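You operate a simulated robot arm through the tools that you are given. There is no shell and no other tool. Be economical: measure what you need, move in short steps, check, and stop when the job is done.

Carry out the task below with a simulated two-armed robot. There is one attempt and no reset: what you move stays moved.

TASK
Turn both zone knobs to off, then isolate both pumps.
Fine: each pump's switch off and its fuse drawer out.
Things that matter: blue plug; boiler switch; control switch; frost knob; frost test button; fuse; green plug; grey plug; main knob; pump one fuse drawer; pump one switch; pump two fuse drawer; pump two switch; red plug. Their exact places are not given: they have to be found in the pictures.

The check looks at the end state, three seconds after you hand in, the way a careful person would. Anything else that was tipped, shoved, dropped, spilled or broken makes it a failure.

THE ROBOT
Two 7-joint arms with two-finger parallel grippers on one trunk, on a base that drives. Base frame: it is fixed to the floor where the robot stands at the start and does not move with it; the origin is under the middle of the robot, x ahead of it, y to its left, z up. Readings come in mm, degrees, newtons and seconds.
The left shoulder is at the start at [110, 169, 1494], the right one opposite. With the tool pointing down near the work surface each hand reaches from about 100 to 680 mm from the robot's upright axis, wherever it stands, measured 20 degrees to its own side. Places, roughly: boiler switch [-1400, -1900, 1100]; control switch [900, 0, 1500]; frost knob [800, -200, 1900]; frost test button [800, -100, 1900]; main knob [800, -100, 1500]; pump one fuse drawer [400, -1400, 1400]; pump one switch [400, -1500, 1400]; pump two fuse drawer [400, -1300, 1400]; pump two switch [400, -1400, 1400]; save button [800, -200, 1200]; start hour knob [900, 0, 1200]; stop hour knob [800, -100, 1200]; trace switch [900, 0, 1900]; water knob [800, -200, 1300]; zone one connector [300, -2000, 1400]; zone one knob [900, 0, 1300]. Payload 1.57 kg a hand.
The TCP of each hand is the grasp point between the finger pads, 30 mm short of the fingertips. In the tool frame z runs along the fingers and y along their closing line. The gripper opens to 80 mm. The fingers are 17 mm wide and 12 mm thick; the gripper's body (40 by 82 mm) begins 80 mm behind the TCP.
Orientation is that of the tool frame in the base frame, as a unit quaternion [w, x, y, z]. With the fingers straight down and closing along the base's y, the tool's x points along the base's -x, its y along +y and its z along -z.

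THE INTERFACE
- The arms move only by the tool nudge_tool. It takes "left_plan", "right_plan" or both (then of equal length, played together; a hand with none holds still); each is a list of rows, each a list of 7 numbers: the gripper command, from -1 (shut) to 1 (fully open), values between in proportion, then the shift along the base's x, y, z in mm, then the turn, a rotation vector about the base's x, y, z in degrees. In form: [[claw, x, y, z, ax, ay, az], ...]. A call has 1 to 12 rows; each row is the pose to reach, as a shift and turn from the pose commanded when the call began. Rows are played at 5 a second. More than 50 mm and 8.6 degrees between two rows, or a gripper value outside its range, and nothing of the call is played. Where a pose cannot be reached the arm comes as near as it can. A force on the tool above 40 N (or 10 N above the force at the start of the call, whichever is more), or a blocked arm, ends the call early, and 0.2 s more pass. The fingers move at their own pace (about 72 mm/s each) and stop on an object; they squeeze with about 31 N. The grip force told is the motor's: it shows also when the fingers shut on nothing. Time passes only in rows, and 0.2 s behind the last, so rows that repeat a pose let the fingers close. It gives the time, the measured TCP pose, the force on the tool (base axes), the opening and the grip force at its end, in the units of the frame above (readings bear some noise), with the torque about the TCP (base axes, N m) and any sound that the robot's microphone picked up.
- Cameras (640 x 400 px; columns grow to the right, rows downward): "scene" is now at [166, -26.1, 1685.9]; the picture's right is [-0.26, -0.97, 0.00], its down [-0.54, 0.14, -0.83] and it looks along [0.80, -0.21, -0.56] (base axes); focal length 233 px, centre (320, 200). "left" rides on the left gripper at [72, 7, -122] in its tool frame; the picture's right is [-0.09, 1.00, 0.00], its down [-0.84, -0.08, -0.54] and it looks along [-0.54, -0.05, 0.84] (tool axes); focal length 238 px, centre (320, 200). "right" rides on the right gripper at [72, -7, -122] in its tool frame; the picture's right is [0.09, 1.00, 0.00], its down [-0.84, 0.08, -0.54] and it looks along [-0.54, 0.05, 0.84] (tool axes); focal length 238 px, centre (320, 200).
- capture(camera): a new picture of that camera. It takes no simulated time.
- raise_lower(by): slides the trunk up (or, below 0, down) by that many mm; the arms and the scene camera ride with it, the base frame stays. It gives what a move gives, with no picture.
- steer(legs): drives the robot by 1 to 6 legs, each [ahead, left, turn to the left] in mm, mm and degrees, along the robot's own axes; the way and the turn of a leg run together, so that a leg with both is an arc; at most 1500 mm and 180 degrees a leg. The arms and the cameras ride along, it lands a little off, and it stops where it bumps. It gives what a move gives.
- aim_head(pan, tilt): turns the head with the scene camera to pan (to the left, within 86 degrees either way) and tilt (down, from -29 to 69), counted from straight ahead of the robot. It gives what a move gives.
- pixel_to_xyz(camera, pixels): for up to 12 pixels [column, row] of the newest picture of that camera ("zoom" is the newest enlarged one), the place [x, y, z] in the base frame of the surface seen there, good to about 2 mm, but the place of the scene camera against the robot may be out by one fixed shift of up to 18 mm in any direction. It takes no simulated time.
- zoom(camera, box): a new picture of the part [left, top, right, bottom] of that camera's present view, enlarged. It takes no simulated time.
- finish_job(): hands the job in; it is judged then, once.

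Go step by step. Measure first, check grasps and placings, and put right what went wrong. The budget is 80 turns and 58 pictures, counting those below and the enlarged ones. Unless the task says otherwise, let go and move clear before handing in, and close with one line.

The tools are called after "Emit:" by a JSON object that holds its "op" and its "data". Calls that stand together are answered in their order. nudge_tool: Moves the arms, as the interface text tells. Its arguments: {"type":"object","properties":{"left_plan":{"type":"array"},"right_plan":{"type":"array"}},"required":[]} The other tools are called the same way: raise_lower (by) slides the trunk up or down; steer (legs) drives the base; aim_head (pan, tilt) turns the head that bears the scene camera; capture (camera) takes a picture; pixel_to_xyz (camera, pixels) gives the place of the surface under pixels of a picture; zoom (camera, box) takes an enlarged picture of a part of a camera's view; finish_job () hands the job in.

At the start:

```text
time_s: 0.0
left_tcp_pos: [476.9, 190.2, 998.2]
left_ee_rot: [0.002, 0.0, 1.0, -0.001]
left_ft_force: [-0.5, -0.6, -0.8]
left_wrist_torque: [0.01, 0.0, 0.01]
left_gripper_width: 80.0
left_grasp_force: 0.1
right_tcp_pos: [621.2, -347.3, 1000.3]
right_ee_rot: [0.0, 0.001, 1.0, 0.0]
right_ft_force: [0.6, -0.1, 0.7]
right_wrist_torque: [-0.01, 0.0, 0.0]
right_gripper_width: 80.3
right_grasp_force: 0.0
trunk travel left (down, up): [-808.0, 82.0]
robot x, y, heading: [-1.8, -1.0, -0.3]
head pan, tilt: [-14.9, 34.1]
```

scene: 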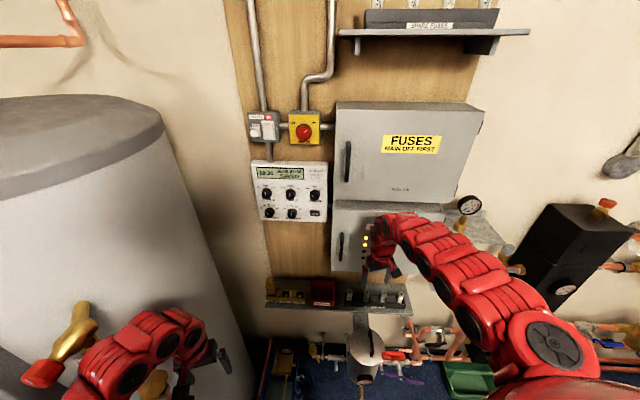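
right: 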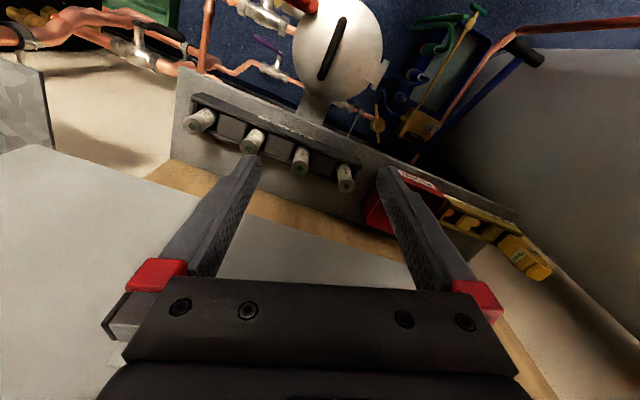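
left: 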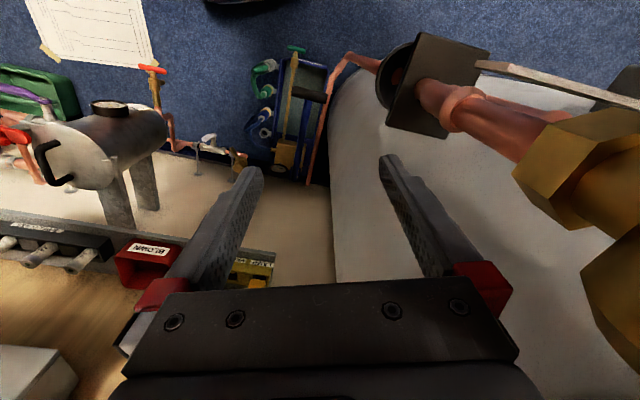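

The controller with six knobs is around (290,190) in the scene and the rotary main switch at (303,128). I'll zoom in on it, and look at the panel.

Emit:
{"op": "zoom", "data": {"camera": "scene", "box": [240, 150, 336, 230]}}

Emit:
{"op": "zoom", "data": {"camera": "scene", "box": [230, 90, 350, 165]}}

```text
5.00 times, centred on (288, 190) of scene
```

zoom: 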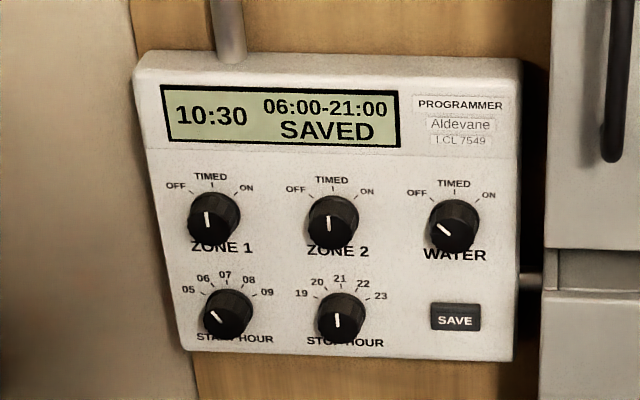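

```text
5.33 times, centred on (290, 128) of scene
```

zoom: 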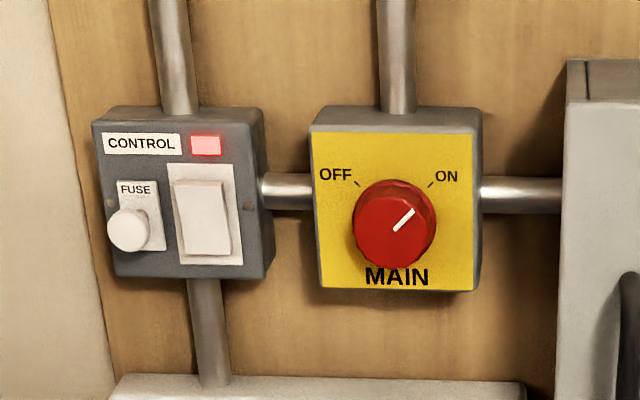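

Zone 1 and Zone 2 are both at TIMED, and OFF is anticlockwise. I'll measure the knobs and the panel plane.

Emit:
{"op": "pixel_to_xyz", "data": {"camera": "scene", "pixels": [[265.4, 193.8], [290, 194.2], [314.4, 195.4], [254, 182], [278, 195], [302, 195], [322, 192], [302, 218], [270, 177], [315, 214], [269, 212], [292, 213]]}}

Emit:
{"op": "aim_head", "data": {"pan": -75, "tilt": 20}}

Emit:
{"op": "capture", "data": {"camera": "scene"}}

```text
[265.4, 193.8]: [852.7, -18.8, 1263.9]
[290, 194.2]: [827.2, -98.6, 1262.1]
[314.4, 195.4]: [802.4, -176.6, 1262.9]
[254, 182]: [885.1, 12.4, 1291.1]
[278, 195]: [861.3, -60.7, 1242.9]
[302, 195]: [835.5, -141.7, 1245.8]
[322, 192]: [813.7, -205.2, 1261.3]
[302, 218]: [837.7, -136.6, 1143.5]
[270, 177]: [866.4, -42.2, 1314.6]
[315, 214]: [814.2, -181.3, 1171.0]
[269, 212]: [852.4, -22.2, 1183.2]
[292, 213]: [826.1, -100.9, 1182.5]
```

```text
time_s: 1.3
left_tcp_pos: [477.4, 190.2, 998.4]
left_ee_rot: [0.002, 0.0, 1.0, -0.002]
left_ft_force: [0.9, 1.2, 1.0]
left_wrist_torque: [0.0, 0.0, 0.03]
left_gripper_width: 79.7
left_grasp_force: 0.1
right_tcp_pos: [621.1, -347.8, 999.7]
right_ee_rot: [0.0, 0.0, 1.0, 0.0]
right_ft_force: [0.3, -0.1, -0.6]
right_wrist_torque: [0.03, 0.0, -0.03]
right_gripper_width: 79.9
right_grasp_force: 0.0
trunk travel left (down, up): [-808.0, 82.0]
robot x, y, heading: [-0.2, -0.8, 0.1]
head pan, tilt: [-75.0, 20.0]
```

```text
52 pictures are left
```

scene: 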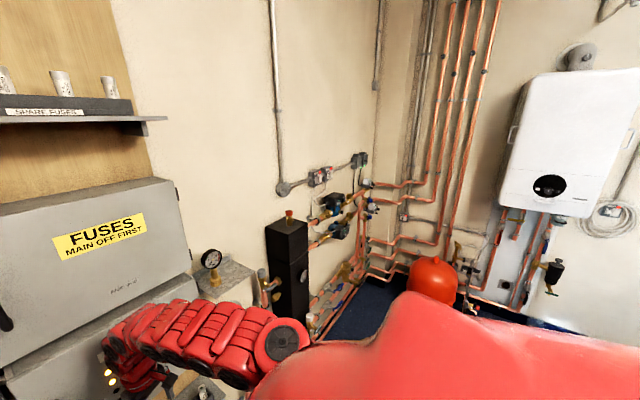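

The pumps are around the pipework at (350,200) in this view, so I'll get to those later. For the knobs I need to know the clearance on the left before picking an arm.

Emit:
{"op": "aim_head", "data": {"pan": 15, "tilt": 45}}

Emit:
{"op": "capture", "data": {"camera": "scene"}}

```text
time_s: 3.0
left_tcp_pos: [476.4, 190.3, 997.7]
left_ee_rot: [0.003, 0.0, 1.0, -0.002]
left_ft_force: [-0.5, -0.7, 0.6]
left_wrist_torque: [0.01, 0.05, -0.01]
left_gripper_width: 79.6
left_grasp_force: 0.0
right_tcp_pos: [620.4, -347.8, 1000.2]
right_ee_rot: [0.0, 0.0, 1.0, 0.001]
right_ft_force: [0.3, -0.4, 1.4]
right_wrist_torque: [0.0, -0.01, -0.01]
right_gripper_width: 79.8
right_grasp_force: 0.0
trunk travel left (down, up): [-808.0, 82.0]
robot x, y, heading: [-3.9, -1.7, -0.1]
head pan, tilt: [15.0, 45.0]
```

```text
51 pictures are left
```

scene: 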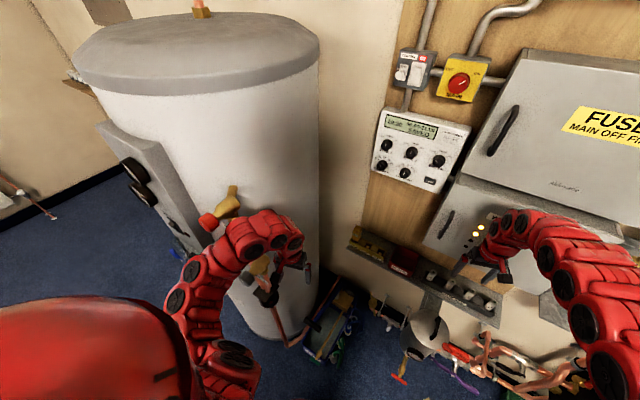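

Emit:
{"op": "pixel_to_xyz", "data": {"camera": "scene", "pixels": [[228, 203], [260, 180], [258, 232], [180, 300], [310, 180], [215, 220], [490, 150], [447, 215], [500, 120], [240, 370], [280, 225], [350, 240]]}}

```text
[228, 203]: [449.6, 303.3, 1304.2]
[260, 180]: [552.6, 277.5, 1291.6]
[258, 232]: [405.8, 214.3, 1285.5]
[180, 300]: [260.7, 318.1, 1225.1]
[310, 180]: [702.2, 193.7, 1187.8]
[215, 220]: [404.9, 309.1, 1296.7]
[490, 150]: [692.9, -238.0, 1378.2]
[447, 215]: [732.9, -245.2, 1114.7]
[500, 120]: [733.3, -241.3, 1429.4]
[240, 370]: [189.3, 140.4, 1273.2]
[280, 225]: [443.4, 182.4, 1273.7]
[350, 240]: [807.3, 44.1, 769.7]
```

The left arm's elbow is near the tank valve at (450,303,1304), but it is still the best arm for the knobs. I'll back off a little and turn to face the panel squarely, about -18°, which moves both arms away from the obstacles.

Emit:
{"op": "steer", "data": {"legs": [[-150, 0, 0], [0, 0, -18.2], [120, 0, 0]]}}

Emit:
{"op": "aim_head", "data": {"pan": 10, "tilt": 40}}

Emit:
{"op": "capture", "data": {"camera": "scene"}}

```text
time_s: 6.2
left_tcp_pos: [475.5, -1.7, 998.8]
left_ee_rot: [0.004, 0.156, 0.988, -0.003]
left_ft_force: [-0.8, -0.4, -0.5]
left_wrist_torque: [0.0, 0.0, 0.0]
left_gripper_width: 79.8
left_grasp_force: 0.0
right_tcp_pos: [446.4, -557.8, 1000.1]
right_ee_rot: [0.0, 0.156, 0.988, 0.0]
right_ft_force: [-0.1, 0.2, 0.1]
right_wrist_torque: [-0.04, 0.01, 0.02]
right_gripper_width: 79.7
right_grasp_force: 0.0
trunk travel left (down, up): [-808.0, 82.0]
robot x, y, heading: [-33.1, -34.1, -18.0]
head pan, tilt: [15.0, 45.0]
```

```text
time_s: 6.8
left_tcp_pos: [477.9, -1.9, 997.5]
left_ee_rot: [0.003, 0.156, 0.988, -0.003]
left_ft_force: [0.2, -0.5, -0.2]
left_wrist_torque: [0.01, 0.02, 0.04]
left_gripper_width: 80.2
left_grasp_force: 0.0
right_tcp_pos: [447.4, -558.5, 998.3]
right_ee_rot: [-0.001, 0.156, 0.988, 0.001]
right_ft_force: [1.8, -0.1, 0.1]
right_wrist_torque: [0.02, 0.02, 0.01]
right_gripper_width: 80.1
right_grasp_force: 0.0
trunk travel left (down, up): [-808.0, 82.0]
robot x, y, heading: [-35.7, -34.0, -18.0]
head pan, tilt: [10.0, 40.0]
```

```text
50 pictures are left
```

scene: 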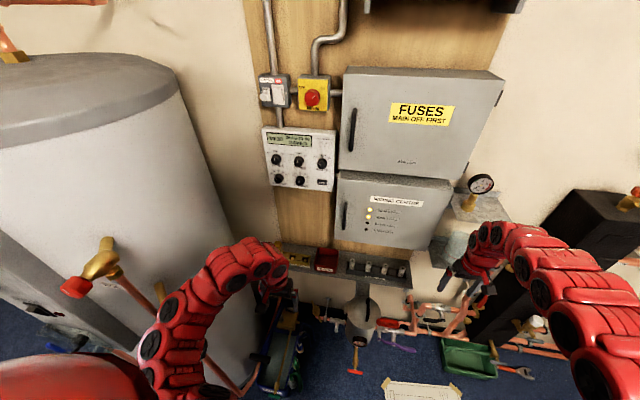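

The robot now faces the wall. I'll lift the left hand and swing it from pointing down to pointing forward, stopping well short of the panel.

Emit:
{"op": "nudge_tool", "data": {"left_plan": [[0, 17, 3, 21, -2.32, -7.13, 0], [0, 33, 6, 42, -4.63, -14.27, 0], [0, 50, 9, 63, -6.95, -21.4, 0], [0, 66, 12, 85, -9.27, -28.5, 0], [0, 83, 15, 106, -11.6, -35.7, 0], [0, 99, 18, 127, -13.9, -42.8, 0], [0, 115, 21, 148, -16.2, -49.9, 0], [0, 132, 24, 170, -18.5, -57.1, 0], [0, 148, 27, 191, -20.9, -64.2, 0], [0, 165, 30, 213, -23.2, -71.3, 0], [0, 182, 33, 234, -25.5, -78.5, 0], [0, 198, 36, 255, -27.8, -85.6, 0]]}}

Emit:
{"op": "capture", "data": {"camera": "left"}}

Emit:
{"op": "capture", "data": {"camera": "scene"}}

```text
time_s: 9.4
left_tcp_pos: [674.3, 34.4, 1255.1]
left_ee_rot: [0.702, 0.111, 0.695, -0.113]
left_ft_force: [0.6, -0.1, 0.4]
left_wrist_torque: [-0.01, 0.02, 0.01]
left_gripper_width: 40.3
left_grasp_force: 0.1
left hand out of reach, approached as far as the arm can: row 4, 5, 6, 7, 8, 9, 10
right_tcp_pos: [447.9, -557.3, 1000.3]
right_ee_rot: [0.001, 0.155, 0.988, 0.001]
right_ft_force: [0.1, 0.6, -0.5]
right_wrist_torque: [0.05, 0.03, 0.0]
right_gripper_width: 79.9
right_grasp_force: 0.1
trunk travel left (down, up): [-808.0, 82.0]
robot x, y, heading: [-34.4, -38.7, -17.6]
head pan, tilt: [10.0, 40.0]
```

```text
49 pictures are left
```

left: 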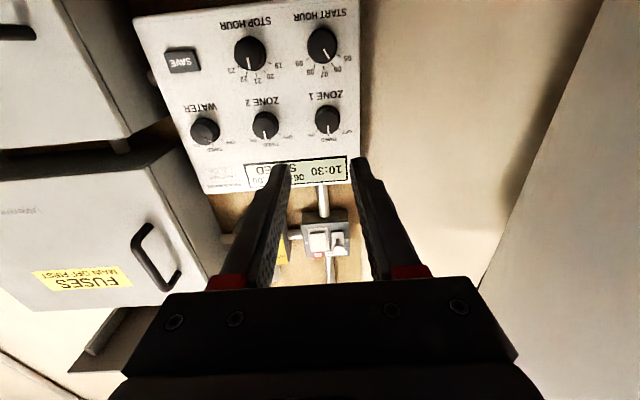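

```text
48 pictures are left
```

scene: 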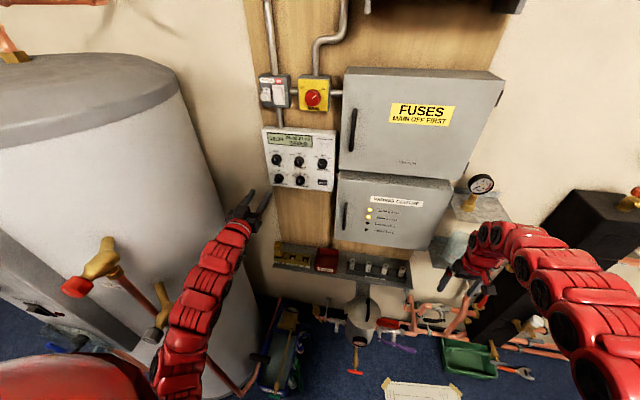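

The left camera now sees the dial (upside-down): Zone 1 at (327,120), Zone 2 at (265,126). I'll zoom and measure from this camera.

Emit:
{"op": "zoom", "data": {"camera": "left", "box": [180, 60, 370, 180]}}

Emit:
{"op": "pixel_to_xyz", "data": {"camera": "left", "pixels": [[327, 122], [265, 127], [205, 133], [296, 130], [235, 130], [320, 100], [330, 155], [340, 90], [280, 60], [200, 160]]}}

```text
3.33 times, centred on (275, 120) of left
```

zoom: 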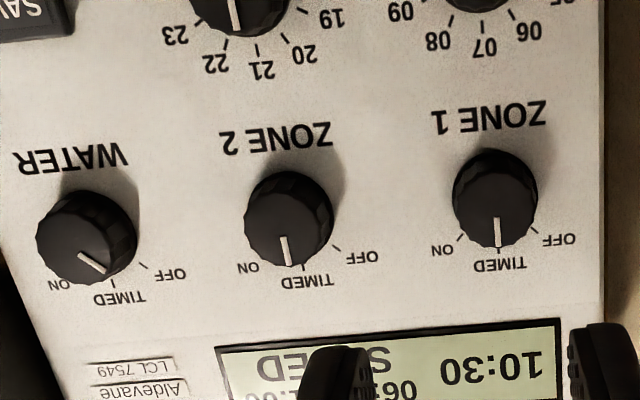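

```text
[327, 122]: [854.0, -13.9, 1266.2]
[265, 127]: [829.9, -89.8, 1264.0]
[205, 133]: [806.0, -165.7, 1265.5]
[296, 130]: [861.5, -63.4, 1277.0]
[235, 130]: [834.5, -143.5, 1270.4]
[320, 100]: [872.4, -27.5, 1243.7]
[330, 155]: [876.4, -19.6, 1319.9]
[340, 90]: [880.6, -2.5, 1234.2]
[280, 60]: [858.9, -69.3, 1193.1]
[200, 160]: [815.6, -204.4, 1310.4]
```

Zone 1's face centre is at (854,-14,1266), it stands about 22 mm off the panel, and the tool is square to the wall. I'll pre-approach with the fingers open 60 mm.

Emit:
{"op": "nudge_tool", "data": {"left_plan": [[0.5, 42, -10, 4, 0, 0, 0], [0.5, 84, -20, 8, 0, 0, 0], [0.5, 125, -31, 12, 0, 0, 0], [0.5, 125, -31, 12, 0, 0, 0]]}}

Emit:
{"op": "capture", "data": {"camera": "left"}}

```text
time_s: 10.4
left_tcp_pos: [799.7, 2.8, 1267.6]
left_ee_rot: [0.7, 0.111, 0.696, -0.113]
left_ft_force: [-0.4, 0.4, 0.7]
left_wrist_torque: [0.02, 0.01, 0.02]
left_gripper_width: 60.2
left_grasp_force: 0.1
right_tcp_pos: [445.3, -558.8, 1000.3]
right_ee_rot: [0.0, 0.156, 0.988, 0.0]
right_ft_force: [0.5, 0.5, -0.5]
right_wrist_torque: [0.0, 0.0, 0.01]
right_gripper_width: 80.2
right_grasp_force: 0.2
trunk travel left (down, up): [-808.0, 82.0]
robot x, y, heading: [-37.7, -36.8, -17.8]
head pan, tilt: [10.0, 40.0]
```

```text
46 pictures are left
```

left: 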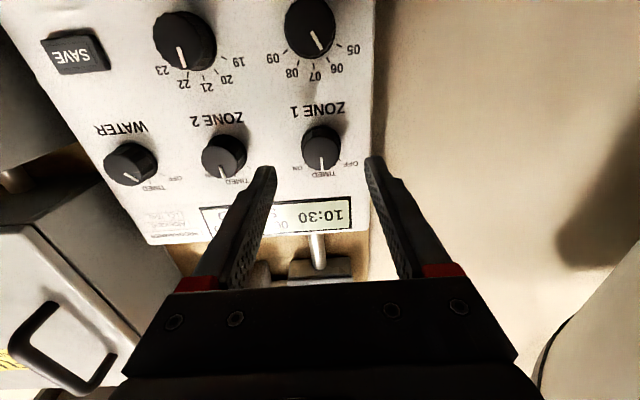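

Emit:
{"op": "pixel_to_xyz", "data": {"camera": "left", "pixels": [[321, 152], [321, 165], [308, 150], [337, 150], [222, 158], [322, 140]]}}

Emit:
{"op": "nudge_tool", "data": {"left_plan": [[0.5, 20, -6.5, -1, 0, 0, 0], [0.5, 40, -13, -1, 0, 0, 0], [0.5, 40, -13, -1, 0, 0, 0]]}}

Emit:
{"op": "capture", "data": {"camera": "left"}}

```text
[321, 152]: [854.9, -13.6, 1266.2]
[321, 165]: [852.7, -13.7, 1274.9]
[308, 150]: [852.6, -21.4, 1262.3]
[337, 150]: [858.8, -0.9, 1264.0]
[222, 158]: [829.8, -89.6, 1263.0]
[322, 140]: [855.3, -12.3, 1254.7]
```

```text
time_s: 11.2
left_tcp_pos: [839.0, -10.3, 1264.3]
left_ee_rot: [0.7, 0.111, 0.697, -0.112]
left_ft_force: [-1.0, -0.5, 0.3]
left_wrist_torque: [0.05, 0.02, -0.02]
left_gripper_width: 60.0
left_grasp_force: 0.1
right_tcp_pos: [446.1, -558.2, 999.0]
right_ee_rot: [0.0, 0.156, 0.988, 0.0]
right_ft_force: [-0.2, -0.8, 0.2]
right_wrist_torque: [-0.02, 0.0, 0.01]
right_gripper_width: 80.0
right_grasp_force: 0.0
trunk travel left (down, up): [-808.0, 82.0]
robot x, y, heading: [-35.8, -38.3, -18.0]
head pan, tilt: [10.0, 40.0]
```

```text
45 pictures are left
```

left: 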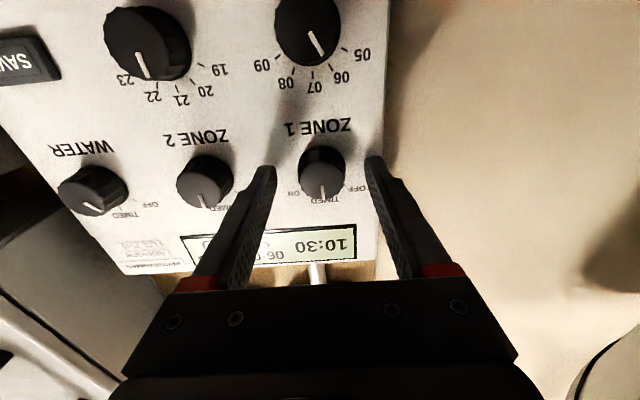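

The fingers straddle the Zone 1 knob. I'll close on it, then turn it 45° anticlockwise.

Emit:
{"op": "nudge_tool", "data": {"left_plan": [[-1, 0, 1, 0, 0, 0, 0], [-1, 0, 1, 0, 0, 0, 0], [-1, 0, 1, 0, 0, 0, 0]]}}

Emit:
{"op": "nudge_tool", "data": {"left_plan": [[-1, 0, 0, 0, -7.13, 2.33, 0], [-1, 0, 0, 0, -14.3, 4.65, 0], [-1, 0, 0, 0, -21.4, 7, 0], [-1, 0, 0, 0, -28.5, 9.3, 0], [-1, 0, 0, 0, -35.7, 11.6, 0], [-1, 0, 0, 0, -42.8, 14, 0], [-1, 0, 0, 0, -42.8, 14, 0]]}}

Emit:
{"op": "capture", "data": {"camera": "left"}}

```text
time_s: 12.0
left_tcp_pos: [839.6, -10.7, 1264.3]
left_ee_rot: [0.7, 0.112, 0.697, -0.113]
left_ft_force: [1.9, -0.4, -0.2]
left_wrist_torque: [-0.04, -0.16, 0.02]
left_gripper_width: 32.7
left_grasp_force: 40.8
right_tcp_pos: [448.7, -558.1, 999.6]
right_ee_rot: [0.001, 0.157, 0.988, -0.001]
right_ft_force: [-0.2, -0.4, 0.1]
right_wrist_torque: [0.01, -0.03, -0.03]
right_gripper_width: 79.9
right_grasp_force: 0.0
trunk travel left (down, up): [-808.0, 82.0]
robot x, y, heading: [-34.6, -33.6, -18.1]
head pan, tilt: [10.0, 40.0]
```

```text
time_s: 13.6
left_tcp_pos: [839.4, -11.3, 1265.5]
left_ee_rot: [0.605, -0.166, 0.685, -0.371]
left_ft_force: [-0.7, -6.6, 0.7]
left_wrist_torque: [-0.2, -0.69, 0.1]
left_gripper_width: 32.7
left_grasp_force: 40.1
right_tcp_pos: [446.2, -559.9, 999.3]
right_ee_rot: [0.001, 0.156, 0.988, 0.001]
right_ft_force: [-0.4, 0.0, 0.6]
right_wrist_torque: [0.01, -0.01, 0.03]
right_gripper_width: 79.8
right_grasp_force: 0.1
trunk travel left (down, up): [-808.0, 82.0]
robot x, y, heading: [-36.9, -39.3, -18.0]
head pan, tilt: [10.0, 40.0]
```

```text
44 pictures are left
```

left: 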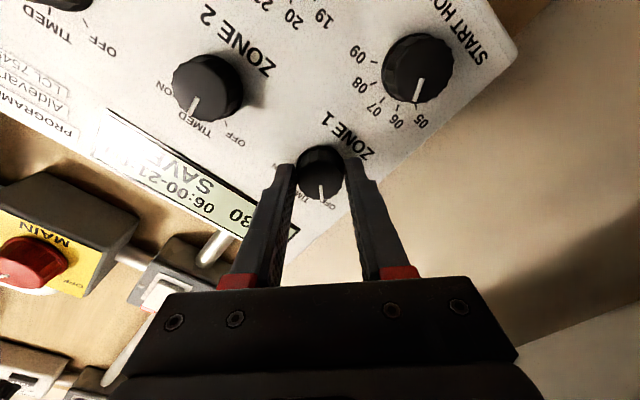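

Emit:
{"op": "zoom", "data": {"camera": "left", "box": [270, 130, 370, 230]}}

```text
4.00 times, centred on (320, 180) of left
```

zoom: 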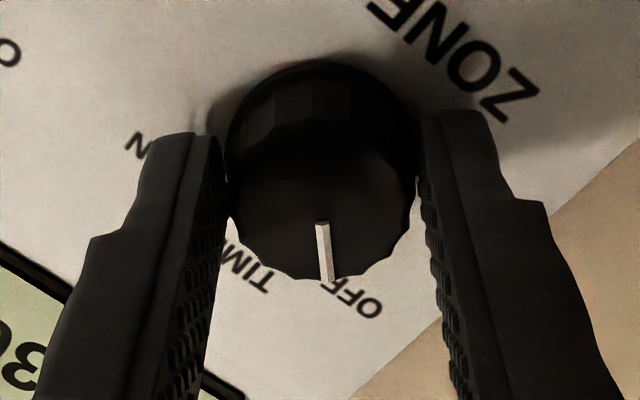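

The pointer followed the hand and now points near OFF. I'll release and back off to see where it settled.

Emit:
{"op": "nudge_tool", "data": {"left_plan": [[0.5, 0, 0, 0, 0, 0, 0], [0.5, 0, 0, 0, 0, 0, 0], [0.5, -40, 13, 0, 0, 0, 0], [0.5, -80, 26, 0, 8, -2.5, 0], [0.5, -80, 26, 0, 16, -5, 0], [0.5, -80, 26, 0, 24, -7.5, 0], [0.5, -80, 26, 0, 32, -10, 0], [0.5, -80, 26, 0, 40, -12.5, 0], [0.5, -80, 26, 0, 42.8, -14, 0]]}}

Emit:
{"op": "zoom", "data": {"camera": "left", "box": [100, 50, 400, 240]}}

```text
time_s: 15.6
left_tcp_pos: [758.4, 15.9, 1264.4]
left_ee_rot: [0.701, 0.112, 0.695, -0.113]
left_ft_force: [-0.2, -0.2, 1.2]
left_wrist_torque: [-0.01, 0.03, -0.01]
left_gripper_width: 60.0
left_grasp_force: 0.1
right_tcp_pos: [447.2, -559.1, 999.4]
right_ee_rot: [0.0, 0.156, 0.988, 0.0]
right_ft_force: [0.5, -0.3, 0.7]
right_wrist_torque: [-0.01, -0.03, 0.05]
right_gripper_width: 79.8
right_grasp_force: 0.0
trunk travel left (down, up): [-808.0, 82.0]
robot x, y, heading: [-38.1, -37.8, -18.0]
head pan, tilt: [10.0, 40.0]
```

```text
2.11 times, centred on (250, 145) of left
```

zoom: 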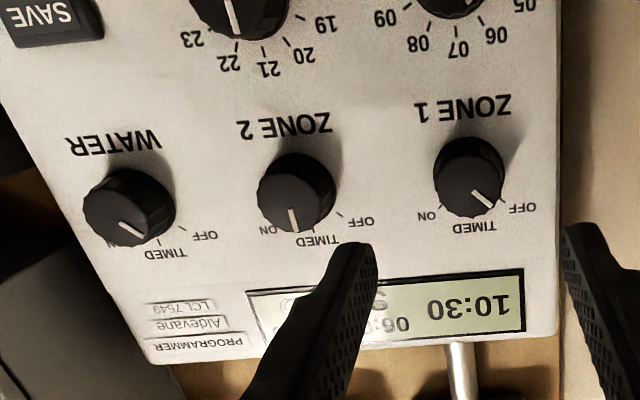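

Zone 1's pointer now lines up with its OFF tick, with the same slant as the Water pointer at OFF. Now Zone 2, about 78 mm to the right, with the same sequence.

Emit:
{"op": "nudge_tool", "data": {"left_plan": [[0.5, -12, -37, 0, 0, 0, 0], [0.5, -24, -74, 0, 0, 0, 0], [0.5, 16.7, -87.7, 0, 0, 0, 0], [0.5, 16.7, -87.7, 0, 0, 0, 0]]}}

Emit:
{"op": "capture", "data": {"camera": "left"}}

Emit:
{"op": "pixel_to_xyz", "data": {"camera": "left", "pixels": [[321, 152], [321, 160], [315, 152], [327, 152]]}}

```text
time_s: 16.6
left_tcp_pos: [774.7, -71.9, 1265.1]
left_ee_rot: [0.7, 0.112, 0.696, -0.113]
left_ft_force: [-0.2, -0.2, 0.4]
left_wrist_torque: [-0.04, 0.01, 0.0]
left_gripper_width: 59.8
left_grasp_force: 0.1
right_tcp_pos: [447.0, -559.7, 999.2]
right_ee_rot: [-0.001, 0.156, 0.988, 0.0]
right_ft_force: [0.1, -0.1, 0.1]
right_wrist_torque: [0.0, 0.0, 0.0]
right_gripper_width: 80.2
right_grasp_force: 0.0
trunk travel left (down, up): [-808.0, 82.0]
robot x, y, heading: [-37.0, -37.1, -17.6]
head pan, tilt: [10.0, 40.0]
```

```text
41 pictures are left
```

left: 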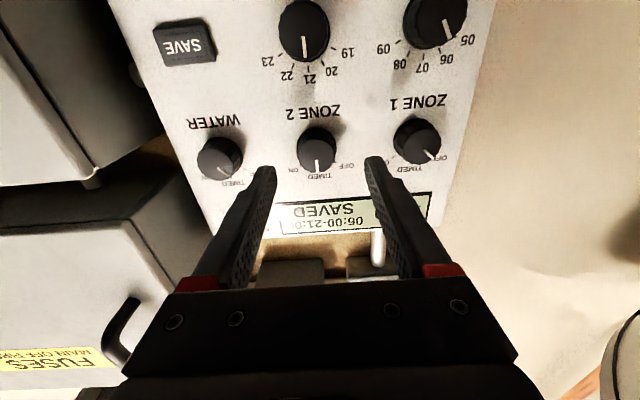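

```text
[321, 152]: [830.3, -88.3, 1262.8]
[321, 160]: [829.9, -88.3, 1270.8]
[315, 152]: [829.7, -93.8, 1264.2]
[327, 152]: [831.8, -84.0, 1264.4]
```

Emit:
{"op": "nudge_tool", "data": {"left_plan": [[0.5, 20, -7.5, -1, 0, 0, 0], [0.5, 40.4, -14.8, -1, 0, 0, 0], [-1, 40.4, -14.8, -1, 0, 0, 0], [-1, 40.4, -14.8, -1, 0, 0, 0], [-1, 40.4, -14.8, -1, 0, 0, 0]]}}

Emit:
{"op": "capture", "data": {"camera": "left"}}

```text
time_s: 17.8
left_tcp_pos: [815.2, -88.1, 1263.4]
left_ee_rot: [0.7, 0.113, 0.696, -0.114]
left_ft_force: [-1.1, -6.4, 1.2]
left_wrist_torque: [0.13, 0.28, -0.5]
left_gripper_width: 33.0
left_grasp_force: 41.0
right_tcp_pos: [446.1, -561.3, 998.5]
right_ee_rot: [0.0, 0.157, 0.988, 0.001]
right_ft_force: [-0.2, 0.1, 0.9]
right_wrist_torque: [-0.02, -0.01, -0.01]
right_gripper_width: 80.1
right_grasp_force: 0.0
trunk travel left (down, up): [-808.0, 82.0]
robot x, y, heading: [-35.6, -37.1, -18.1]
head pan, tilt: [10.0, 40.0]
```

```text
40 pictures are left
```

left: 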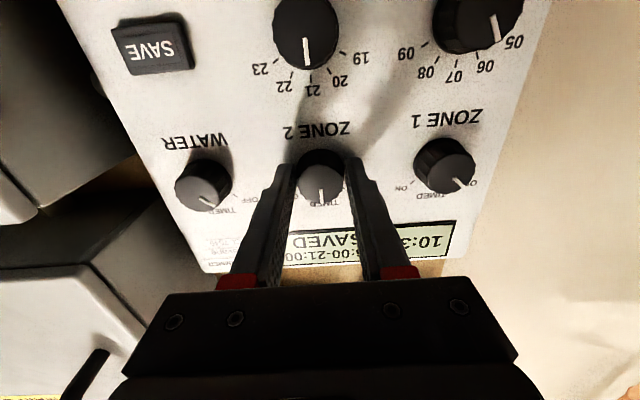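

Gripped at 33 mm. I'll turn it 45° anticlockwise, release, back away and un-turn.

Emit:
{"op": "nudge_tool", "data": {"left_plan": [[-1, 0, 1, 0, -7.13, 2.33, 0], [-1, 0, 1, 0, -14.3, 4.65, 0], [-1, 0, 1, 0, -21.4, 7, 0], [-1, 0, 1, 0, -28.5, 9.3, 0], [-1, 0, 1, 0, -35.7, 11.6, 0], [-1, 0, 1, 0, -42.8, 14, 0], [-1, 0, 1, 0, -42.8, 14, 0]]}}

Emit:
{"op": "nudge_tool", "data": {"left_plan": [[0.5, 0, 0, 0, 0, 0, 0], [0.5, 0, 0, 0, 0, 0, 0], [0.5, -40, 13, 0, 0, 0, 0], [0.5, -80, 26, 0, 8, -2.5, 0], [0.5, -120, 39, 0, 16, -5, 0], [0.5, -120, 39, 0, 24, -7.5, 0], [0.5, -120, 39, 0, 32, -10, 0], [0.5, -120, 39, 0, 40, -12.5, 0], [0.5, -120, 39, 0, 42.8, -14, 0]]}}

Emit:
{"op": "zoom", "data": {"camera": "left", "box": [180, 50, 420, 200]}}

Emit:
{"op": "zoom", "data": {"camera": "scene", "box": [250, 115, 346, 200]}}

```text
time_s: 19.4
left_tcp_pos: [814.0, -90.9, 1264.0]
left_ee_rot: [0.604, -0.163, 0.686, -0.371]
left_ft_force: [-5.2, -24.2, 3.3]
left_wrist_torque: [0.11, 0.02, -1.09]
left_gripper_width: 33.1
left_grasp_force: 41.9
right_tcp_pos: [445.4, -562.6, 997.7]
right_ee_rot: [0.0, 0.156, 0.988, 0.001]
right_ft_force: [-0.4, 0.0, -0.5]
right_wrist_torque: [-0.01, -0.04, -0.01]
right_gripper_width: 80.0
right_grasp_force: 0.0
trunk travel left (down, up): [-808.0, 82.0]
robot x, y, heading: [-37.9, -31.6, -18.2]
head pan, tilt: [10.0, 40.0]
```

```text
time_s: 21.4
left_tcp_pos: [696.3, -46.1, 1262.9]
left_ee_rot: [0.701, 0.112, 0.695, -0.112]
left_ft_force: [-0.6, -0.3, -0.5]
left_wrist_torque: [0.01, -0.01, -0.01]
left_gripper_width: 60.0
left_grasp_force: 0.1
right_tcp_pos: [447.1, -558.3, 999.6]
right_ee_rot: [0.001, 0.156, 0.988, 0.0]
right_ft_force: [0.8, -0.4, 1.2]
right_wrist_torque: [0.01, 0.01, -0.02]
right_gripper_width: 79.7
right_grasp_force: 0.1
trunk travel left (down, up): [-808.0, 82.0]
robot x, y, heading: [-37.8, -38.7, -18.0]
head pan, tilt: [10.0, 40.0]
```

```text
2.67 times, centred on (300, 125) of left
```

zoom: 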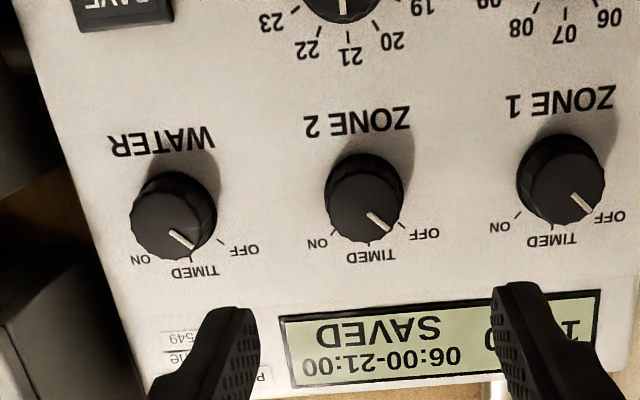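

```text
4.71 times, centred on (298, 158) of scene
```

zoom: 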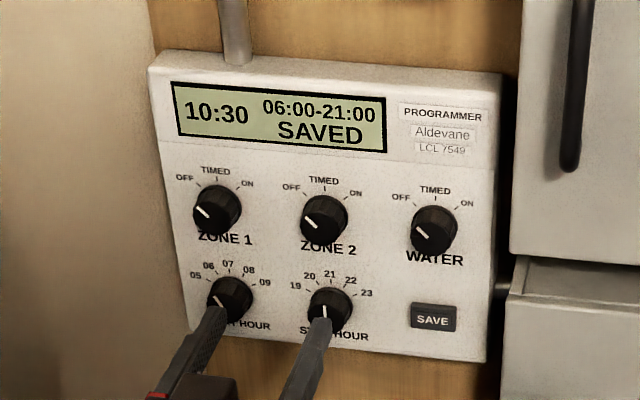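

All three pointers (Zone 1, Zone 2, Water) now match at OFF and the display still reads SAVED. I'll bring the left hand back to its starting pose, then find the pumps.

Emit:
{"op": "nudge_tool", "data": {"left_plan": [[0, -18, 3, -21, 2.32, 7.13, 0], [0, -36, 7, -42, 4.63, 14.27, 0], [0, -54, 11, -63, 6.95, 21.4, 0], [0, -72, 14, -85, 9.27, 28.5, 0], [0, -90, 18, -106, 11.6, 35.7, 0], [0, -108, 22, -127, 13.9, 42.8, 0], [0, -126, 26, -148, 16.2, 49.9, 0], [0, -144, 29, -170, 18.5, 57.1, 0], [0, -162, 33, -191, 20.9, 64.2, 0], [0, -180, 37, -213, 23.2, 71.3, 0], [0, -200, 40, -234, 25.5, 78.5, 0], [0, -218, 44, -255, 27.8, 85.6, 0]]}}

Emit:
{"op": "aim_head", "data": {"pan": -60, "tilt": 15}}

Emit:
{"op": "capture", "data": {"camera": "scene"}}

Emit:
{"op": "zoom", "data": {"camera": "scene", "box": [230, 130, 390, 250]}}

```text
time_s: 24.0
left_tcp_pos: [474.9, -1.3, 1001.8]
left_ee_rot: [0.005, 0.156, 0.988, -0.004]
left_ft_force: [-0.3, -1.0, -0.1]
left_wrist_torque: [-0.01, 0.02, -0.01]
left_gripper_width: 40.2
left_grasp_force: 0.0
left hand out of reach, approached as far as the arm can: row 3, 4, 5, 6, 7, 12
right_tcp_pos: [447.6, -558.5, 999.6]
right_ee_rot: [0.001, 0.155, 0.988, -0.001]
right_ft_force: [0.9, -0.9, 0.4]
right_wrist_torque: [0.01, -0.02, 0.0]
right_gripper_width: 79.9
right_grasp_force: 0.1
trunk travel left (down, up): [-808.0, 82.0]
robot x, y, heading: [-38.1, -36.7, -18.0]
head pan, tilt: [10.0, 40.0]
```

```text
time_s: 25.4
left_tcp_pos: [476.4, -2.3, 1002.2]
left_ee_rot: [0.005, 0.155, 0.988, -0.005]
left_ft_force: [0.8, 0.0, -0.7]
left_wrist_torque: [-0.01, 0.03, -0.03]
left_gripper_width: 39.9
left_grasp_force: 0.1
right_tcp_pos: [446.6, -558.0, 999.8]
right_ee_rot: [0.0, 0.156, 0.988, 0.0]
right_ft_force: [-0.3, -0.4, 0.7]
right_wrist_torque: [-0.01, 0.01, -0.02]
right_gripper_width: 80.1
right_grasp_force: 0.1
trunk travel left (down, up): [-808.0, 82.0]
robot x, y, heading: [-37.6, -34.7, -18.2]
head pan, tilt: [-60.0, 15.0]
```

```text
37 pictures are left
```

scene: 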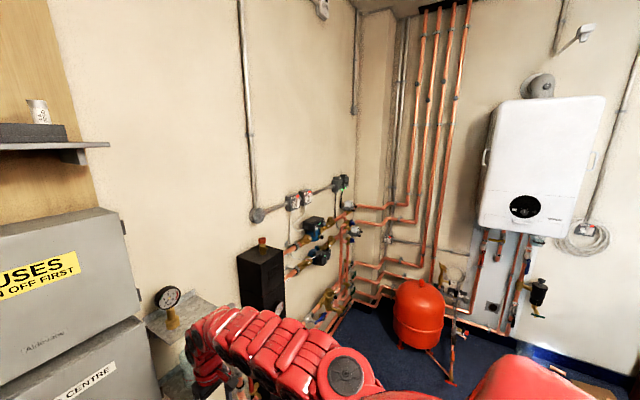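

```text
3.33 times, centred on (310, 190) of scene
```

zoom: 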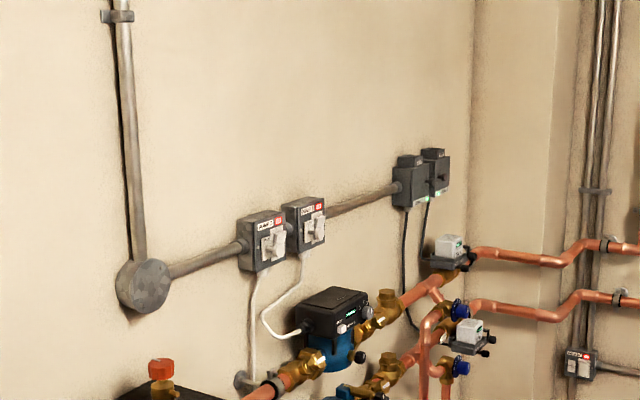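

The two pump switch boxes are at scene (293,202) and (307,197). I'll measure them and the obstacles along the way.

Emit:
{"op": "pixel_to_xyz", "data": {"camera": "scene", "pixels": [[293, 202], [307, 197], [200, 150], [280, 180], [258, 245], [262, 270], [315, 225], [285, 280], [405, 300], [360, 325], [340, 185], [165, 298]]}}

```text
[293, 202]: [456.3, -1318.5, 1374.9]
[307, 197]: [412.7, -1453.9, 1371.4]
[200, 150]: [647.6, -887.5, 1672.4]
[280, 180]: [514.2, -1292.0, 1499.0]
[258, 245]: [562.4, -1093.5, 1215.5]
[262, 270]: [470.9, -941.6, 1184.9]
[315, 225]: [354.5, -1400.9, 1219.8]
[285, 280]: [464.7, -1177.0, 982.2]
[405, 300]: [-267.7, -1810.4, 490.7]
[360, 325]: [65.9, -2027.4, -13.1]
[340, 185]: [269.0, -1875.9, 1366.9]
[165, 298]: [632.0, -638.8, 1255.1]
```

The same wall runs along, with the boxes about 1185 mm to the right of where I started along it. I'll back off a little and strafe right about 960 mm.

Emit:
{"op": "steer", "data": {"legs": [[-80, 0, 0], [0, -960, 0]]}}

Emit:
{"op": "aim_head", "data": {"pan": -12, "tilt": 25}}

Emit:
{"op": "capture", "data": {"camera": "scene"}}

```text
time_s: 31.1
left_tcp_pos: [103.7, -891.8, 1002.6]
left_ee_rot: [0.005, 0.156, 0.988, -0.005]
left_ft_force: [1.3, 0.3, -0.1]
left_wrist_torque: [0.0, 0.0, 0.01]
left_gripper_width: 39.8
left_grasp_force: 0.1
right_tcp_pos: [74.9, -1449.3, 999.6]
right_ee_rot: [0.0, 0.155, 0.988, 0.001]
right_ft_force: [-0.2, 0.4, 0.1]
right_wrist_torque: [0.05, -0.02, 0.01]
right_gripper_width: 80.2
right_grasp_force: 0.1
trunk travel left (down, up): [-808.0, 82.0]
robot x, y, heading: [-411.0, -929.3, -18.2]
head pan, tilt: [-60.0, 15.0]
```

```text
time_s: 32.3
left_tcp_pos: [103.7, -892.2, 1001.8]
left_ee_rot: [0.006, 0.154, 0.988, -0.005]
left_ft_force: [0.1, -0.5, -0.5]
left_wrist_torque: [0.0, 0.0, 0.0]
left_gripper_width: 39.9
left_grasp_force: 0.1
right_tcp_pos: [76.2, -1448.9, 999.0]
right_ee_rot: [0.001, 0.155, 0.988, 0.001]
right_ft_force: [-0.3, 0.2, -0.1]
right_wrist_torque: [0.02, -0.03, 0.02]
right_gripper_width: 80.1
right_grasp_force: 0.1
trunk travel left (down, up): [-808.0, 82.0]
robot x, y, heading: [-406.1, -927.5, -17.8]
head pan, tilt: [-12.0, 25.0]
```

```text
35 pictures are left
```

scene: 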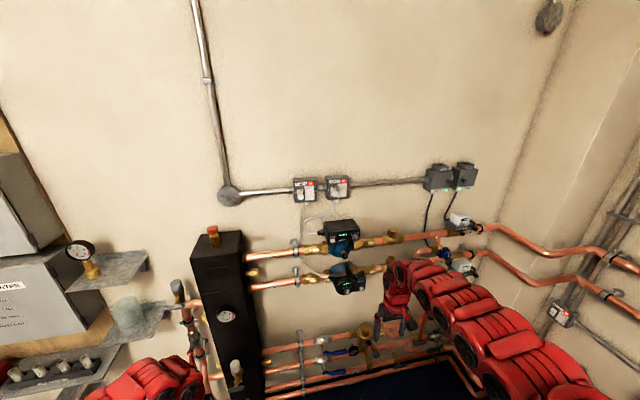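

Emit:
{"op": "zoom", "data": {"camera": "scene", "box": [280, 165, 360, 215]}}

Emit:
{"op": "pixel_to_xyz", "data": {"camera": "scene", "pixels": [[300, 190], [310, 188], [333, 188], [343, 187], [304, 203], [337, 200], [340, 225], [360, 275], [215, 240], [320, 165], [290, 170], [395, 235]]}}

```text
8.00 times, centred on (320, 190) of scene
```

zoom: 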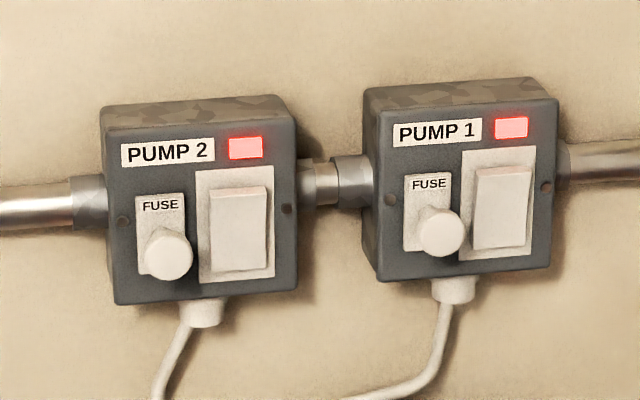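

```text
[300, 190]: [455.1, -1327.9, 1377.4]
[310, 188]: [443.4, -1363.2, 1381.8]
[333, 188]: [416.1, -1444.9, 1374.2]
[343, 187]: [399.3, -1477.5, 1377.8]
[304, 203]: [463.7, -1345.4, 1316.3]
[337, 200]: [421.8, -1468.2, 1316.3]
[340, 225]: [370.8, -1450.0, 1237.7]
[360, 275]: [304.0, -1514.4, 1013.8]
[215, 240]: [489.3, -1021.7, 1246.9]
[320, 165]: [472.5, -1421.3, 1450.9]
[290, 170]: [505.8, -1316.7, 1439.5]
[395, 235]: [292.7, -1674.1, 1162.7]
```

Labels read: left box is PUMP 2, right box is PUMP 1, each with a fuse knob on the left and a rocker on the right. I'll raise the right arm to face them, square to the wall.

Emit:
{"op": "nudge_tool", "data": {"right_plan": [[0, 14, 9, 30, -2.32, -7.13, 0], [0, 28, 18, 61, -4.63, -14.27, 0], [0, 43, 27, 91, -6.95, -21.4, 0], [0, 57, 35, 122, -9.27, -28.5, 0], [0, 71, 44, 152, -11.6, -35.7, 0], [0, 85, 53, 183, -13.9, -42.8, 0], [0, 99, 62, 213, -16.2, -49.9, 0], [0, 113, 71, 244, -18.5, -57.1, 0], [0, 128, 80, 274, -20.9, -64.2, 0], [0, 142, 89, 305, -23.2, -71.3, 0], [0, 156, 98, 335, -25.5, -78.5, 0], [0, 170, 106, 366, -27.8, -85.6, 0]]}}

Emit:
{"op": "steer", "data": {"legs": [[90, 0, 0]]}}

Emit:
{"op": "capture", "data": {"camera": "right"}}

Emit:
{"op": "capture", "data": {"camera": "scene"}}

```text
time_s: 34.0
left_tcp_pos: [101.2, -892.3, 1002.2]
left_ee_rot: [0.006, 0.155, 0.988, -0.005]
left_ft_force: [0.2, -0.2, -0.6]
left_wrist_torque: [0.03, 0.02, 0.02]
left_gripper_width: 40.0
left_grasp_force: 0.0
right_tcp_pos: [299.5, -1464.9, 1242.1]
right_ee_rot: [0.455, 0.141, 0.876, -0.076]
right_ft_force: [-7.4, 1.4, 1.9]
right_wrist_torque: [0.16, 0.0, 0.15]
right_gripper_width: 39.6
right_grasp_force: 0.0
right hand out of reach, approached as far as the arm can: row 1, 2, 3, 4, 5, 6, 7, 8
trunk travel left (down, up): [-808.0, 82.0]
robot x, y, heading: [-408.9, -927.4, -18.0]
head pan, tilt: [-12.0, 25.0]
stopped in row 8 (right hand): the force on the tool passed its limit at 61 N (the readings are from after the stop); the commanded pose is now the measured one
```

```text
time_s: 34.8
left_tcp_pos: [106.4, -894.4, 1005.8]
left_ee_rot: [0.009, 0.156, 0.988, -0.007]
left_ft_force: [-0.2, 0.4, 0.2]
left_wrist_torque: [0.01, 0.0, -0.03]
left_gripper_width: 40.1
left_grasp_force: 0.1
right_tcp_pos: [299.8, -1466.3, 1241.8]
right_ee_rot: [0.451, 0.142, 0.878, -0.076]
right_ft_force: [-27.6, 11.4, 12.2]
right_wrist_torque: [0.39, -0.19, 0.74]
right_gripper_width: 41.5
right_grasp_force: 0.5
trunk travel left (down, up): [-808.0, 82.0]
robot x, y, heading: [-404.3, -929.5, -18.0]
head pan, tilt: [-12.0, 25.0]
stopped in leg 1: the force on the tool passed its limit at 64 N (the readings are from after the stop); the commanded pose is now the measured one
```

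```text
33 pictures are left
```

right: 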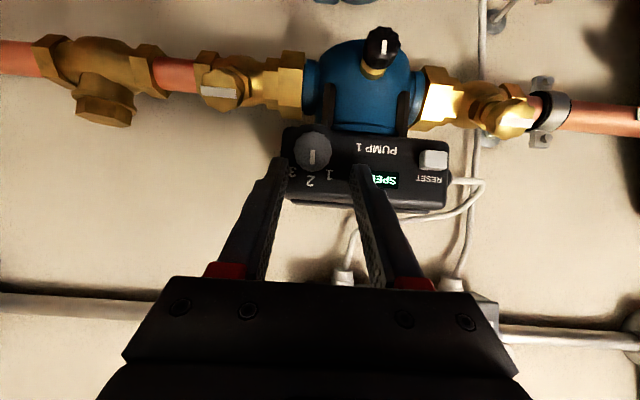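

```text
32 pictures are left
```

scene: 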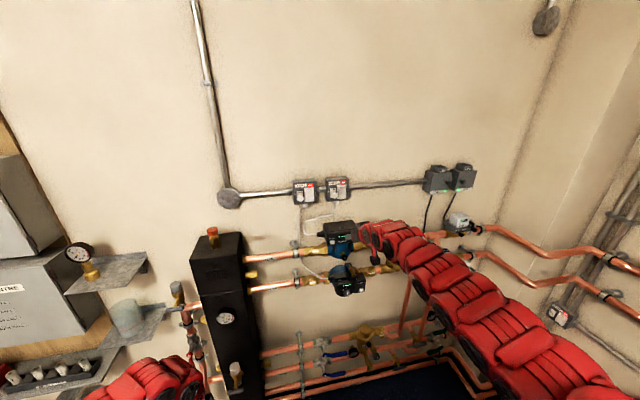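

The arm couldn't follow its path and the fingertips came against the pump head. I'm backing straight off, then I'll check that nothing moved.

Emit:
{"op": "nudge_tool", "data": {"right_plan": [[0, -30, 10, 5, 0, 0, 0], [0, -70, 23, 15, 0, 0, 0], [0, -115, 38, 30, 0, 0, 0]]}}

Emit:
{"op": "capture", "data": {"camera": "right"}}

Emit:
{"op": "zoom", "data": {"camera": "right", "box": [220, 40, 480, 200]}}

```text
time_s: 35.2
left_tcp_pos: [108.7, -894.3, 1004.2]
left_ee_rot: [0.007, 0.157, 0.988, -0.006]
left_ft_force: [0.3, -0.7, -0.5]
left_wrist_torque: [-0.03, 0.0, -0.01]
left_gripper_width: 40.1
left_grasp_force: 0.0
right_tcp_pos: [298.9, -1465.5, 1242.7]
right_ee_rot: [0.449, 0.138, 0.88, -0.074]
right_ft_force: [-15.1, 8.9, 8.5]
right_wrist_torque: [-0.23, -0.02, 0.14]
right_gripper_width: 40.8
right_grasp_force: 0.1
right hand out of reach, approached as far as the arm can: row 1
trunk travel left (down, up): [-808.0, 82.0]
robot x, y, heading: [-400.9, -930.0, -18.1]
head pan, tilt: [-12.0, 25.0]
stopped in row 1 (right hand): the force on the tool passed its limit at 91 N (the readings are from after the stop); the commanded pose is now the measured one
```

```text
31 pictures are left
```

right: 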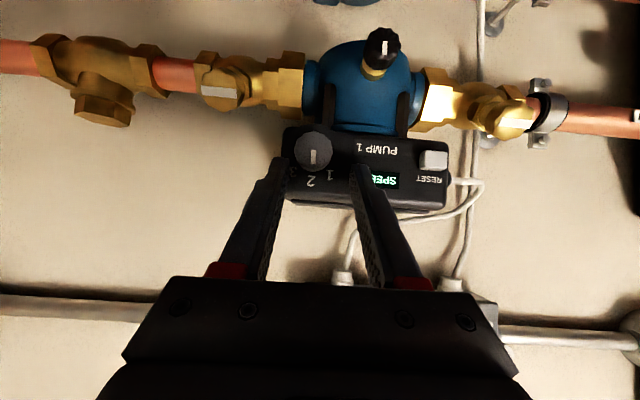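

```text
2.46 times, centred on (350, 120) of right
```

zoom: 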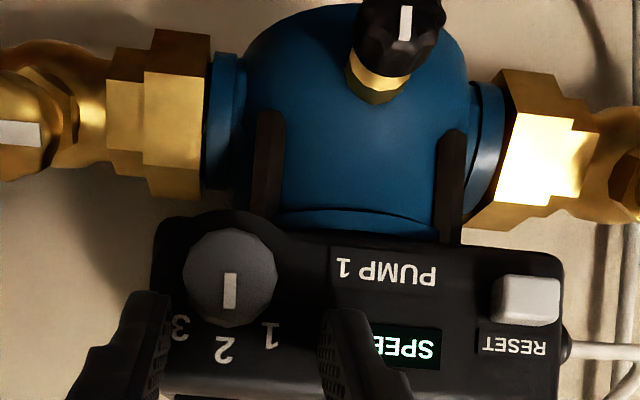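

The speed knob still points at 2 and the pump looks undisturbed. The arm can't back off by itself from this pose, so I'll drive the base backward.

Emit:
{"op": "steer", "data": {"legs": [[-120, 0, 0]]}}

Emit:
{"op": "capture", "data": {"camera": "scene"}}

```text
time_s: 36.4
left_tcp_pos: [-0.5, -859.7, 1002.9]
left_ee_rot: [0.006, 0.157, 0.988, -0.005]
left_ft_force: [-1.0, -0.4, 0.3]
left_wrist_torque: [-0.02, 0.01, -0.02]
left_gripper_width: 40.0
left_grasp_force: 0.1
right_tcp_pos: [188.3, -1432.2, 1241.2]
right_ee_rot: [0.449, 0.14, 0.88, -0.075]
right_ft_force: [-0.4, 0.7, 0.6]
right_wrist_torque: [0.03, -0.04, 0.0]
right_gripper_width: 39.9
right_grasp_force: 0.1
trunk travel left (down, up): [-808.0, 82.0]
robot x, y, heading: [-512.1, -896.1, -18.2]
head pan, tilt: [-12.0, 25.0]
```

```text
29 pictures are left
```

scene: 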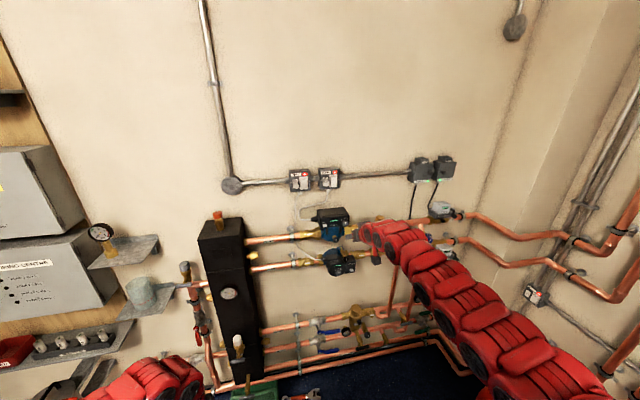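

Clear again, with pumps, knob and pipework looking unchanged. I'll finish the pitch-up with the hand drawn in and to the left, well away from the wall.

Emit:
{"op": "nudge_tool", "data": {"right_plan": [[0, -20, 15, 10, 0, 0, 0], [0, -38, 30, 30, -1.9, -5.7, 0], [0, -38, 45, 60, -3.7, -11.4, 0], [0, -38, 60, 85, -5.6, -17.1, 0], [0, -38, 76, 110, -7.4, -22.8, 0], [0, -38, 76, 120, -9.3, -28.5, 0], [0, -38, 76, 120, -11.1, -34.2, 0]]}}

```text
time_s: 38.0
left_tcp_pos: [-0.5, -858.5, 1001.5]
left_ee_rot: [0.006, 0.158, 0.987, -0.006]
left_ft_force: [0.6, 0.3, 0.5]
left_wrist_torque: [-0.01, -0.01, 0.04]
left_gripper_width: 40.1
left_grasp_force: 0.0
right_tcp_pos: [150.8, -1356.0, 1358.6]
right_ee_rot: [0.698, 0.112, 0.698, -0.114]
right_ft_force: [0.6, 0.5, 0.9]
right_wrist_torque: [-0.03, 0.0, 0.0]
right_gripper_width: 39.9
right_grasp_force: 0.2
right hand out of reach, approached as far as the arm can: row 1, 2, 3
trunk travel left (down, up): [-808.0, 82.0]
robot x, y, heading: [-514.3, -892.6, -18.1]
head pan, tilt: [-12.0, 25.0]
```

The hand now faces the wall squarely at z 1359. Drive forward 150 mm, leaving the fingertips about 90 mm from the boxes, and look.

Emit:
{"op": "steer", "data": {"legs": [[150, 0, 0]]}}

Emit:
{"op": "capture", "data": {"camera": "right"}}

```text
time_s: 39.4
left_tcp_pos: [141.4, -906.7, 1003.2]
left_ee_rot: [0.007, 0.157, 0.988, -0.005]
left_ft_force: [0.4, -0.4, -0.2]
left_wrist_torque: [0.02, -0.01, 0.0]
left_gripper_width: 39.9
left_grasp_force: 0.0
right_tcp_pos: [292.5, -1403.0, 1358.7]
right_ee_rot: [0.697, 0.112, 0.699, -0.114]
right_ft_force: [0.1, 0.6, -0.3]
right_wrist_torque: [0.02, 0.02, -0.02]
right_gripper_width: 40.2
right_grasp_force: 0.0
trunk travel left (down, up): [-808.0, 82.0]
robot x, y, heading: [-367.4, -940.6, -17.9]
head pan, tilt: [-12.0, 25.0]
```

```text
28 pictures are left
```

right: 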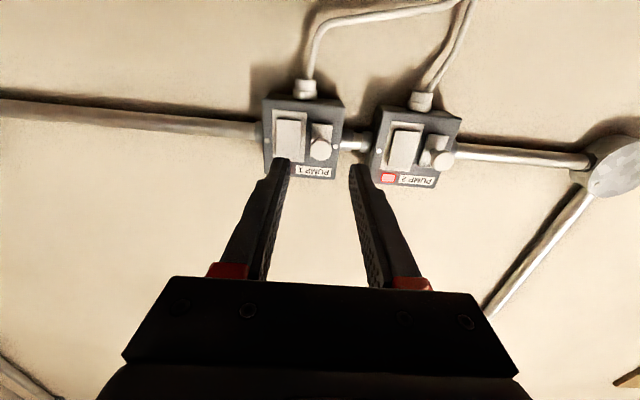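

Emit:
{"op": "zoom", "data": {"camera": "right", "box": [255, 85, 465, 205]}}

Emit:
{"op": "pixel_to_xyz", "data": {"camera": "right", "pixels": [[321, 149], [314, 149], [328, 149], [290, 125], [290, 135], [290, 148], [437, 160], [443, 160], [404, 138], [404, 148], [404, 165], [350, 100]]}}

```text
3.05 times, centred on (360, 145) of right
```

zoom: 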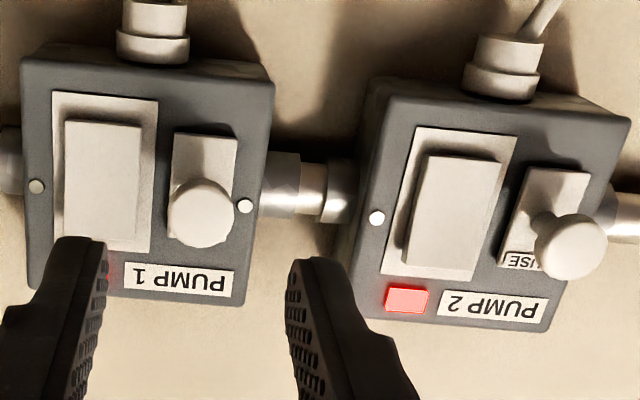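

```text
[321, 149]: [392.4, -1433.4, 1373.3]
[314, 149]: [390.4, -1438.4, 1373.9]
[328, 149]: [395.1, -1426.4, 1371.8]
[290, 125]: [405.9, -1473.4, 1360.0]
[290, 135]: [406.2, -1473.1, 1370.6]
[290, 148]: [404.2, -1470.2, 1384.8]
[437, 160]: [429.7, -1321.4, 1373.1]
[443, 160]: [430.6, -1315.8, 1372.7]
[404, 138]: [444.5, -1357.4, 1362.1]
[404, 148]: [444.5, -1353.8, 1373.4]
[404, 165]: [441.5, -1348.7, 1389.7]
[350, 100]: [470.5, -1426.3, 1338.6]
```

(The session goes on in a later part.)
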